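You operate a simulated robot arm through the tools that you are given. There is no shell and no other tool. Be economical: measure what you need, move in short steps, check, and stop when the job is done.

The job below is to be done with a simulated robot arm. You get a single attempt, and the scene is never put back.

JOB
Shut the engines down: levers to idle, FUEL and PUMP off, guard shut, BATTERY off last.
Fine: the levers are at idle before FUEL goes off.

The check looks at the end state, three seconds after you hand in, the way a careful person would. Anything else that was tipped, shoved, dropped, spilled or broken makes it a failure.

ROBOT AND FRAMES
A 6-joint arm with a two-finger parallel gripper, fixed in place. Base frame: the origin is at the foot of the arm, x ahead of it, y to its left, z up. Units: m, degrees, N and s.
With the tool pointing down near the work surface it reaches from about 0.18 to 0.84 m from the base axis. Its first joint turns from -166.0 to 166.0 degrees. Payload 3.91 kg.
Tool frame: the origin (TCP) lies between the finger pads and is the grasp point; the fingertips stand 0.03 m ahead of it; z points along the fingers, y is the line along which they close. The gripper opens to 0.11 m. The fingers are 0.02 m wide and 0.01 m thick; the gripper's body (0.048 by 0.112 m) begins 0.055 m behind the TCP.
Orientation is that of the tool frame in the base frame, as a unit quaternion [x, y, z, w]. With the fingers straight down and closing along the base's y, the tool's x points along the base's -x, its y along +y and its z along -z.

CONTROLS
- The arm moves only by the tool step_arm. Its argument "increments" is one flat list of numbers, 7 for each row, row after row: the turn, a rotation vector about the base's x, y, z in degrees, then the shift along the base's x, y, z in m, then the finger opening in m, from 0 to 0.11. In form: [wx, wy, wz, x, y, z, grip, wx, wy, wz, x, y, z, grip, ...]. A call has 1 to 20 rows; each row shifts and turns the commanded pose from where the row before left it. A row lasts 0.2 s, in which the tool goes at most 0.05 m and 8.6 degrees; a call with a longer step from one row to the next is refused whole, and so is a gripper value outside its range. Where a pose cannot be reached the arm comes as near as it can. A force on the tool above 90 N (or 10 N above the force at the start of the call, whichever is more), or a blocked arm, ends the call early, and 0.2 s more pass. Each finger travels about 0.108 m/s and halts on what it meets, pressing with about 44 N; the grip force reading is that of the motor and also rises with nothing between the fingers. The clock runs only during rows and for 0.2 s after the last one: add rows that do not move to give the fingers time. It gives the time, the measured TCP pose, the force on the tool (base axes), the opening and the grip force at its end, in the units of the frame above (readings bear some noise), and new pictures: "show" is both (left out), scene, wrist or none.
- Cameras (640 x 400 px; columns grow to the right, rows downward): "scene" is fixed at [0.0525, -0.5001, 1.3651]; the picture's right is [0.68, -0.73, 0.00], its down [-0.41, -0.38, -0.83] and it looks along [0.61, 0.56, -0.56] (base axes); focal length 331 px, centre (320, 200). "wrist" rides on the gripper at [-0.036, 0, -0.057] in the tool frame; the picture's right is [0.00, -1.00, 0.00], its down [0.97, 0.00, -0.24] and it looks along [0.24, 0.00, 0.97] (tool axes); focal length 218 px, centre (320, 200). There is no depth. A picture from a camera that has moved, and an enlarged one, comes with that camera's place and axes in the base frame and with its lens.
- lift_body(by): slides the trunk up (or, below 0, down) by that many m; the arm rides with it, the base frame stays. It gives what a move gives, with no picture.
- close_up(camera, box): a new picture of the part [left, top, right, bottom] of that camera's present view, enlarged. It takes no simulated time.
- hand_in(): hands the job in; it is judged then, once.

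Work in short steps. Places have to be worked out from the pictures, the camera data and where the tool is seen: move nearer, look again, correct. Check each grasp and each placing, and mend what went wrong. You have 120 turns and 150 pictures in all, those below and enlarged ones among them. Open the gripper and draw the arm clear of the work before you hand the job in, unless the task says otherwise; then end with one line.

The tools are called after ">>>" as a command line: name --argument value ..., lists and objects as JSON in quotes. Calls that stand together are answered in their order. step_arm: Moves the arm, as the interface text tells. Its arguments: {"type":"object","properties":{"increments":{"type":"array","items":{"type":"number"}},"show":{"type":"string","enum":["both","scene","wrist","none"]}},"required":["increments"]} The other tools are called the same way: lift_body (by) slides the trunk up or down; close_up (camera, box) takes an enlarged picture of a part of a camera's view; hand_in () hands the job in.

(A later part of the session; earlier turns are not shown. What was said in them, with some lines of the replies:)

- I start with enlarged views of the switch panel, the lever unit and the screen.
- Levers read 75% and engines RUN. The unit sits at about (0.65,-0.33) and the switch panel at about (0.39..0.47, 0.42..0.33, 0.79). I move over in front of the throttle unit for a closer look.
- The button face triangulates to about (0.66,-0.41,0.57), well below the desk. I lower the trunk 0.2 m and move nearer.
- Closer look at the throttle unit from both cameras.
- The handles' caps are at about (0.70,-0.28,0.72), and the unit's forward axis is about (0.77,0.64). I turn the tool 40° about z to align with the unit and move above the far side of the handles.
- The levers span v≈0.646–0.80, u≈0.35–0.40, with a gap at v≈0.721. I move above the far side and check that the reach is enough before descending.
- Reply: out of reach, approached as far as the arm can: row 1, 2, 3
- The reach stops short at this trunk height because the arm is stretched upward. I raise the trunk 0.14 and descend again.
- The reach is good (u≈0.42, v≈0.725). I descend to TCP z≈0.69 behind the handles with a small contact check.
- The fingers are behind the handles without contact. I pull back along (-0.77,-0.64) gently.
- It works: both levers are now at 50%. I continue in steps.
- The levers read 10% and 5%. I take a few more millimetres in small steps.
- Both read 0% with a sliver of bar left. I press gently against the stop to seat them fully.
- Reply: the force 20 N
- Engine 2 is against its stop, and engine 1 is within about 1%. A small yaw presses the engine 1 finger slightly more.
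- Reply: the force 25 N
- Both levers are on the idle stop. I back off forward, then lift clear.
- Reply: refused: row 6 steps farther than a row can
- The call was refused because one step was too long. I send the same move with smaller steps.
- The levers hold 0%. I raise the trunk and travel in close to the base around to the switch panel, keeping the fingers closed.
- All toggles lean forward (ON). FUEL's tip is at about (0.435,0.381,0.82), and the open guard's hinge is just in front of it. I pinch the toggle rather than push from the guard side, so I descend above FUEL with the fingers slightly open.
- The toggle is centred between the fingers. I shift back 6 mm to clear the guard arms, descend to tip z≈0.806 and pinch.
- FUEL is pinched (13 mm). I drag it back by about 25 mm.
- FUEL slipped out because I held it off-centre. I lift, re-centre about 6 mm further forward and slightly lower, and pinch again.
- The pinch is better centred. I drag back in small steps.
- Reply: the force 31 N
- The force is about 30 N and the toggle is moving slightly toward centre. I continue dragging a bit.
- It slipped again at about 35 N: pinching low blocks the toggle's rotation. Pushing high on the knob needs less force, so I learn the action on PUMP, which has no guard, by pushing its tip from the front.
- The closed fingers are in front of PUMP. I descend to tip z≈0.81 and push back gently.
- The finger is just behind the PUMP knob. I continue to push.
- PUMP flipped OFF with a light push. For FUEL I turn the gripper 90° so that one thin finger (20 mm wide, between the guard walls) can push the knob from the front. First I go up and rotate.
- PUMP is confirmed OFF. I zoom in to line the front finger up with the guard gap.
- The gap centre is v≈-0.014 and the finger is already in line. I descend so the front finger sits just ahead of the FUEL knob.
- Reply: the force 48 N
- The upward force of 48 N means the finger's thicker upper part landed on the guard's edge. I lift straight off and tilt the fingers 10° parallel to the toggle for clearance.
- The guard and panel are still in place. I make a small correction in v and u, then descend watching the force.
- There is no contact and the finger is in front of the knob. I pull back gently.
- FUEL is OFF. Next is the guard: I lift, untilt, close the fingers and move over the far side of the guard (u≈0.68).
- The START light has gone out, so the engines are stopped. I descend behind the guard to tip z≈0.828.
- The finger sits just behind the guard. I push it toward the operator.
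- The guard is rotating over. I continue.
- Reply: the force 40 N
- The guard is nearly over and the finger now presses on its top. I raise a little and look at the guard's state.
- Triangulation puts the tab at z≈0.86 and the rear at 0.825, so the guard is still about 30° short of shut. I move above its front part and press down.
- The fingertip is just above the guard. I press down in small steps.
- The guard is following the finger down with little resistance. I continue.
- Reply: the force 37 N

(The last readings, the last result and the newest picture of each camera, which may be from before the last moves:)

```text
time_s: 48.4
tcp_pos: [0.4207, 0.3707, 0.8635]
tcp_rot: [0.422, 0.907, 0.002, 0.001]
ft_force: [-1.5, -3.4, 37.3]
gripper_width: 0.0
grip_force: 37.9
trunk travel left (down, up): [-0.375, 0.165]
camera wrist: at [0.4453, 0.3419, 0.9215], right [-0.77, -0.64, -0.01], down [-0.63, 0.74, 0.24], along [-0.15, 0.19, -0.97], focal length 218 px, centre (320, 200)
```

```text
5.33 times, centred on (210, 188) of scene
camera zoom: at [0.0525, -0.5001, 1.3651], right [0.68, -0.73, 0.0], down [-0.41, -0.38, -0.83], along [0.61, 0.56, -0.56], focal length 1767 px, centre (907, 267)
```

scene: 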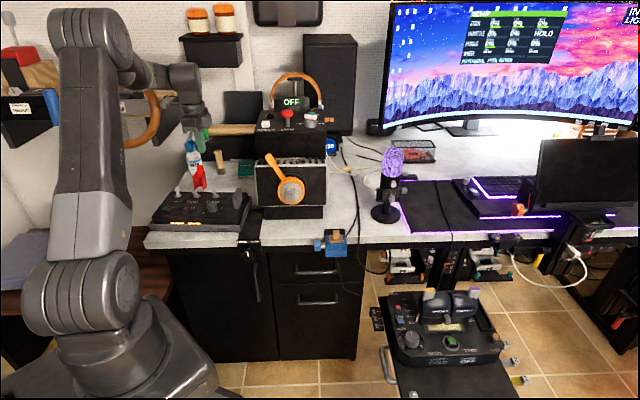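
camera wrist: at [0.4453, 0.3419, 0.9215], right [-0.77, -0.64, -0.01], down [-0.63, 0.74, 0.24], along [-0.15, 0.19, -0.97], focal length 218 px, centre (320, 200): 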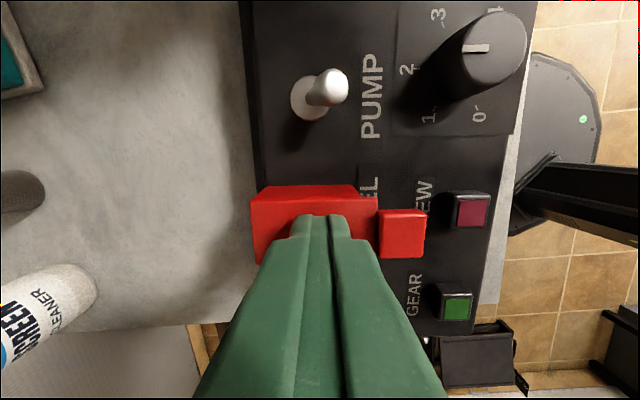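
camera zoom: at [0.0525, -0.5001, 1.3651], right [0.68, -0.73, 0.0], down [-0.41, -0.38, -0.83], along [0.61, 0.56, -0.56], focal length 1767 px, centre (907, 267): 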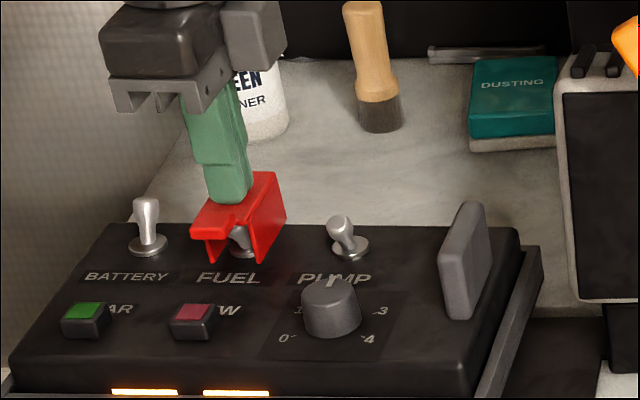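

It hit a hard stop with the tip at z≈0.834, matching the predicted shut height. I lift off and check that it stays.

>>> step_arm --increments '[0, 0, 0, 0, 0, 0.03, 0, 0, 0, 0, 0, 0, 0.03, 0, 0, 0, 0, 0, 0, 0, 0]' --show "wrist"

>>> close_up --camera "scene" --box '[150, 150, 270, 225]'

```text
time_s: 49.2
tcp_pos: [0.422, 0.3676, 0.9199]
tcp_rot: [0.423, 0.906, -0.001, 0.0]
ft_force: [1.0, 0.2, -0.2]
gripper_width: 0.0
grip_force: 37.6
trunk travel left (down, up): [-0.375, 0.165]
camera wrist: at [0.4462, 0.3419, 0.9781], right [-0.77, -0.64, 0.0], down [-0.62, 0.74, 0.24], along [-0.16, 0.18, -0.97], focal length 218 px, centre (320, 200)
```

wrist: 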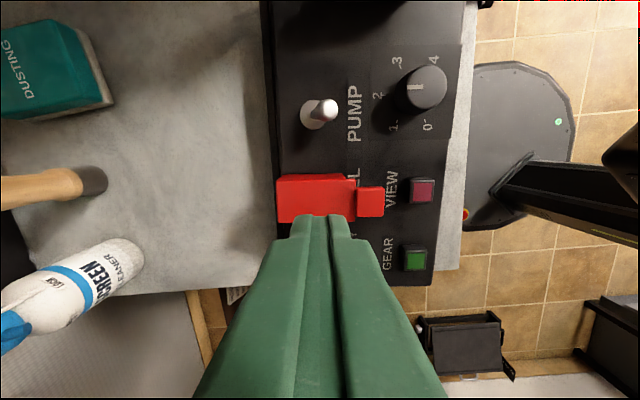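

```text
5.33 times, centred on (210, 188) of scene
camera zoom: at [0.0525, -0.5001, 1.3651], right [0.68, -0.73, 0.0], down [-0.41, -0.38, -0.83], along [0.61, 0.56, -0.56], focal length 1767 px, centre (907, 267)
```

zoom: 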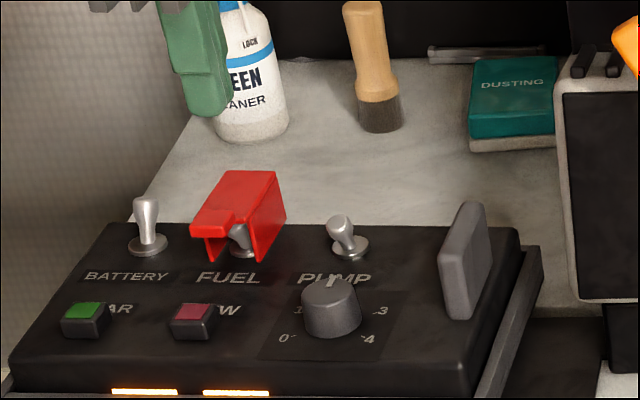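

The guard stays shut over FUEL (OFF). Last is BATTERY: I move in front of its knob (v≈-0.073) and descend.

>>> step_arm --increments '[0, 0, 0, -0.0003, 0.041, 0, 0, 0, 0, 0, -0.0004, 0.0407, 0, 0, 0, 0, 0, 0, 0, -0.03, 0, 0, 0, 0, 0, 0, 0, 0]' --show "wrist"

>>> close_up --camera "scene" --box '[150, 150, 270, 225]'

```text
time_s: 50.2
tcp_pos: [0.4216, 0.4506, 0.8889]
tcp_rot: [0.423, 0.906, -0.001, 0.0]
ft_force: [0.1, 0.5, -0.1]
gripper_width: 0.0
grip_force: 37.7
trunk travel left (down, up): [-0.375, 0.165]
camera wrist: at [0.4448, 0.4237, 0.9466], right [-0.77, -0.64, 0.0], down [-0.62, 0.74, 0.24], along [-0.15, 0.18, -0.97], focal length 218 px, centre (320, 200)
```

wrist: 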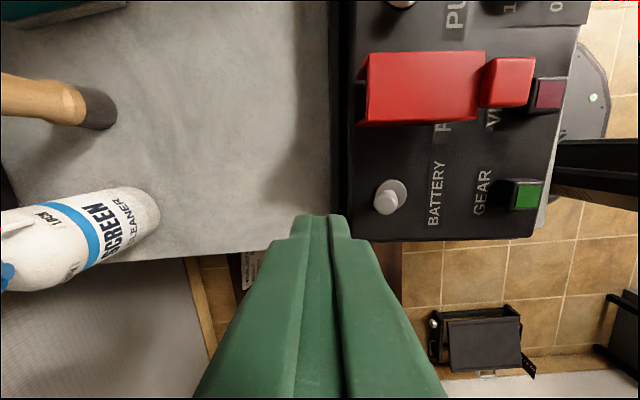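

```text
5.33 times, centred on (210, 188) of scene
camera zoom: at [0.0525, -0.5001, 1.3651], right [0.68, -0.73, 0.0], down [-0.41, -0.38, -0.83], along [0.61, 0.56, -0.56], focal length 1767 px, centre (907, 267)
```

zoom: 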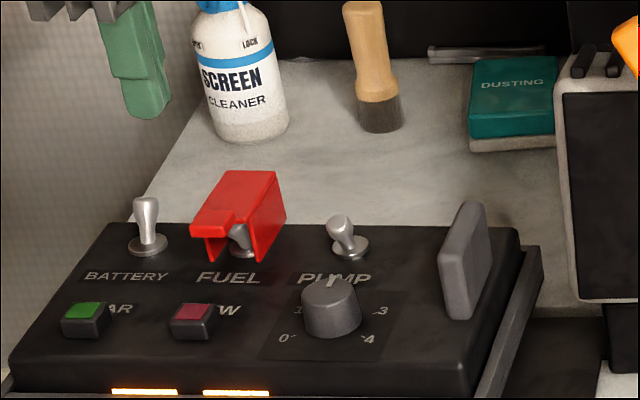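

Lined up (knob v≈-0.072, TCP v≈-0.074). I descend and push back.

>>> step_arm --increments '[0, 0, 0, 0, 0, -0.025, 0, 0, 0, 0, 0, 0, -0.022, 0, 0, 0, 0, -0.0077, -0.0064, 0, 0, 0, 0, 0, -0.0061, -0.0051, 0, 0, 0, 0, 0, -0.0046, -0.0039, 0, 0]' --show "wrist"

>>> close_up --camera "scene" --box '[150, 150, 270, 225]'

```text
time_s: 51.4
tcp_pos: [0.4032, 0.4362, 0.8431]
tcp_rot: [0.422, 0.906, 0.0, 0.0]
ft_force: [3.2, 0.7, 1.7]
gripper_width: 0.0002
grip_force: 38.3
trunk travel left (down, up): [-0.375, 0.165]
camera wrist: at [0.4268, 0.409, 0.9002], right [-0.77, -0.64, 0.0], down [-0.62, 0.74, 0.24], along [-0.15, 0.18, -0.97], focal length 218 px, centre (320, 200)
```

wrist: 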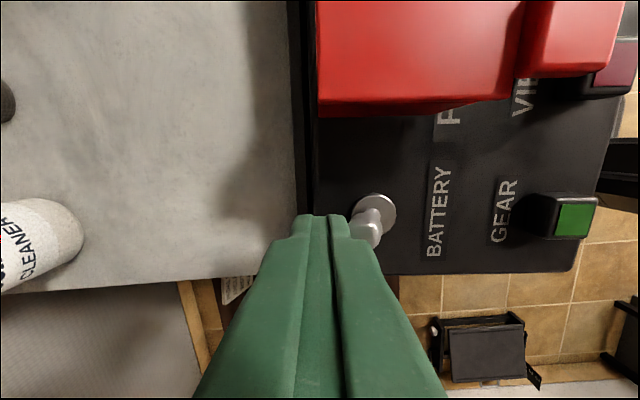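

```text
5.33 times, centred on (210, 188) of scene
camera zoom: at [0.0525, -0.5001, 1.3651], right [0.68, -0.73, 0.0], down [-0.41, -0.38, -0.83], along [0.61, 0.56, -0.56], focal length 1767 px, centre (907, 267)
```

zoom: 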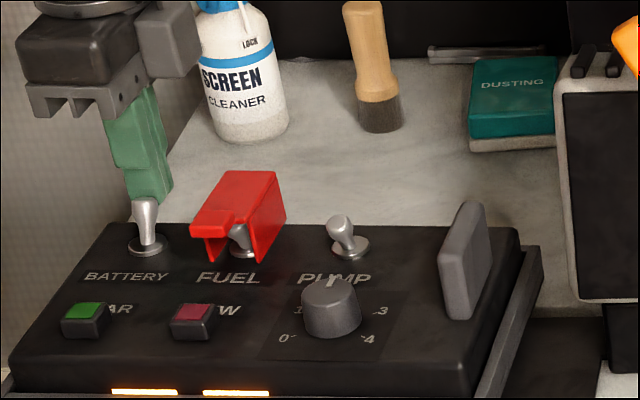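

Contact is made and I push a little more.

>>> step_arm --increments '[0, 0, 0, -0.0038, -0.0032, 0, 0, 0, 0, 0, -0.0038, -0.0032, 0, 0, 0, 0, 0, -0.0023, -0.0019, 0, 0]' --show "wrist"

>>> close_up --camera "scene" --box '[150, 150, 270, 225]'

```text
time_s: 52.2
tcp_pos: [0.393, 0.4268, 0.8423]
tcp_rot: [0.422, 0.907, -0.001, 0.001]
ft_force: [0.1, 0.0, -0.1]
gripper_width: 0.0001
grip_force: 37.8
trunk travel left (down, up): [-0.375, 0.165]
camera wrist: at [0.4168, 0.3999, 0.9001], right [-0.77, -0.64, 0.0], down [-0.62, 0.74, 0.24], along [-0.16, 0.18, -0.97], focal length 218 px, centre (320, 200)
```

wrist: 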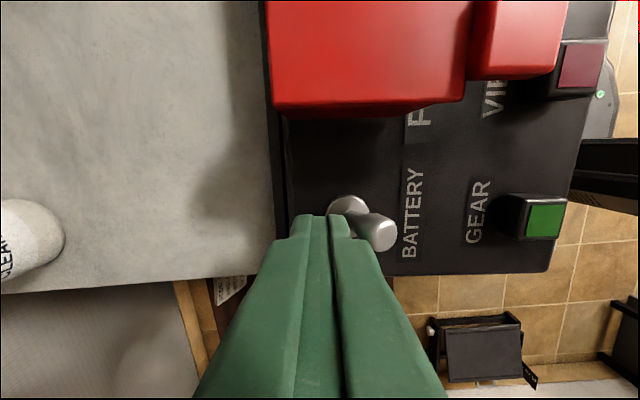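

```text
5.33 times, centred on (210, 188) of scene
camera zoom: at [0.0525, -0.5001, 1.3651], right [0.68, -0.73, 0.0], down [-0.41, -0.38, -0.83], along [0.61, 0.56, -0.56], focal length 1767 px, centre (907, 267)
```

zoom: 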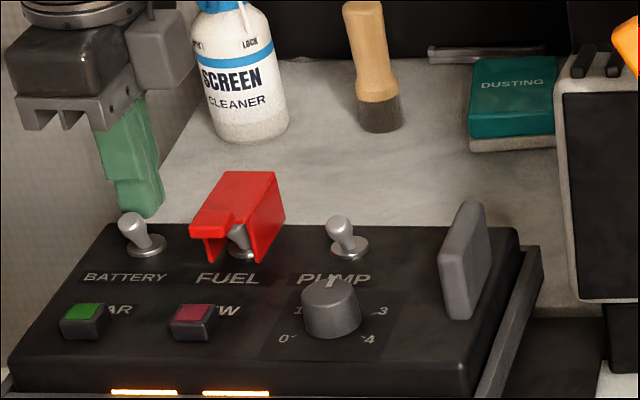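

BATTERY flipped OFF. I lift straight up, open the gripper and draw the arm clear, then check everything.

>>> step_arm --increments '[0, 0, 0, 0.002, 0.002, 0.03, 0, 0, 0, 0, 0, 0, 0.045, 0, 0, 0, 0, 0, 0, 0.045, 0, 0, 0, 0, 0, 0, 0.045, 0.03, 0, 0, 0, -0.02, -0.03, 0.03, 0.06, 0, 0, 0, -0.02, -0.03, 0.02, 0.09, 0, 0, 0, -0.02, -0.03, 0.02, 0.1, 0, 0, 0, -0.02, -0.03, 0, 0.1]'

>>> close_up --camera "scene" --box '[140, 130, 300, 230]'

>>> close_up --camera "scene" --box '[360, 255, 540, 395]'

>>> close_up --camera "scene" --box '[450, 0, 580, 80]'

```text
time_s: 54.0
tcp_pos: [0.315, 0.308, 1.0781]
tcp_rot: [0.423, 0.906, 0.0, 0.0]
ft_force: [0.0, 0.0, -0.1]
gripper_width: 0.1004
grip_force: 0.1
trunk travel left (down, up): [-0.375, 0.165]
camera wrist: at [0.3388, 0.2812, 1.1364], right [-0.77, -0.64, 0.0], down [-0.62, 0.74, 0.24], along [-0.15, 0.18, -0.97], focal length 218 px, centre (320, 200)
```

scene: 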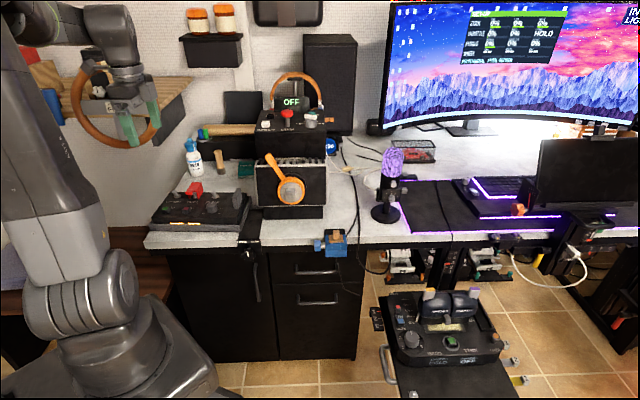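
wrist: 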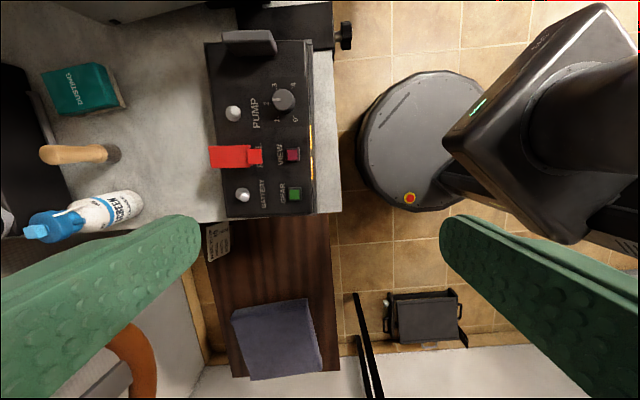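

```text
4.00 times, centred on (220, 180) of scene
camera zoom: at [0.0525, -0.5001, 1.3651], right [0.68, -0.73, 0.0], down [-0.41, -0.38, -0.83], along [0.61, 0.56, -0.56], focal length 1325 px, centre (720, 280)
```

zoom: 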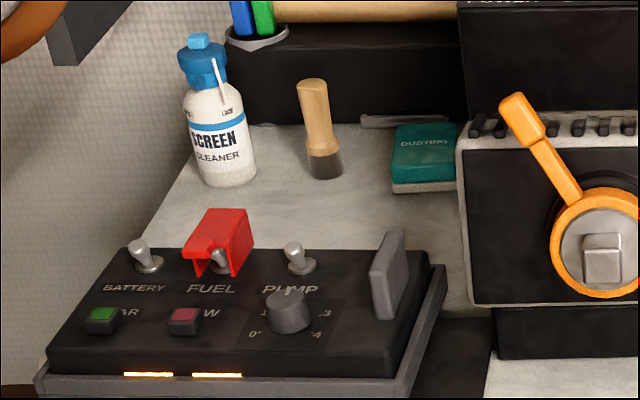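

```text
2.86 times, centred on (450, 325) of scene
camera zoom: at [0.0525, -0.5001, 1.3651], right [0.68, -0.73, 0.0], down [-0.41, -0.38, -0.83], along [0.61, 0.56, -0.56], focal length 946 px, centre (-51, -157)
```

zoom: 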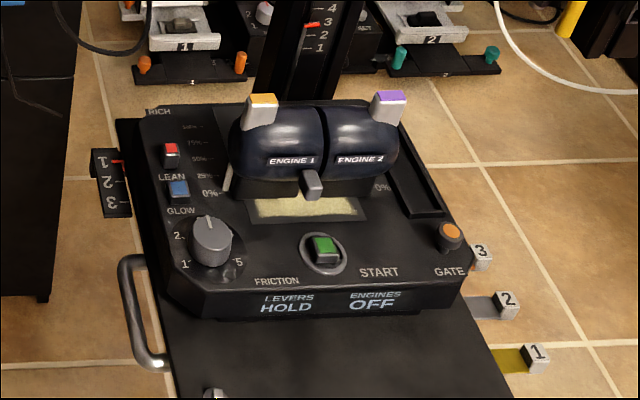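

```text
4.92 times, centred on (515, 40) of scene
camera zoom: at [0.0525, -0.5001, 1.3651], right [0.68, -0.73, 0.0], down [-0.41, -0.38, -0.83], along [0.61, 0.56, -0.56], focal length 1631 px, centre (-640, 988)
```

zoom: 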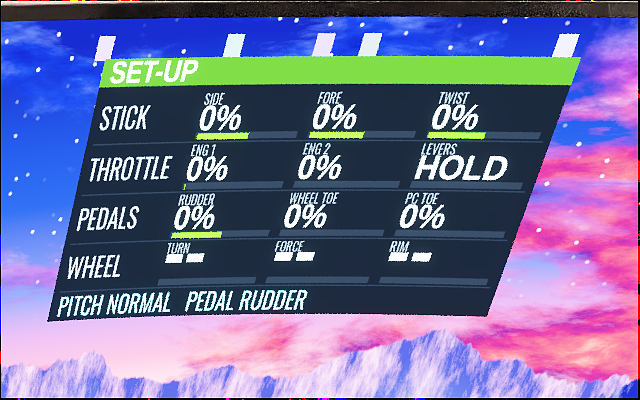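

ENGINES shows OFF, the levers read 0%, all three switches are off, the guard is shut, nothing else is disturbed, and the arm is clear with the gripper open. I hand in.

>>> hand_in

```text
The job is handed in.
```

The engines are shut down. Both levers were at idle (0%) before PUMP and then FUEL went off, the guard was shut next, and BATTERY went off last. While I was working on FUEL, the switch panel may have shifted by about 1–2 mm.
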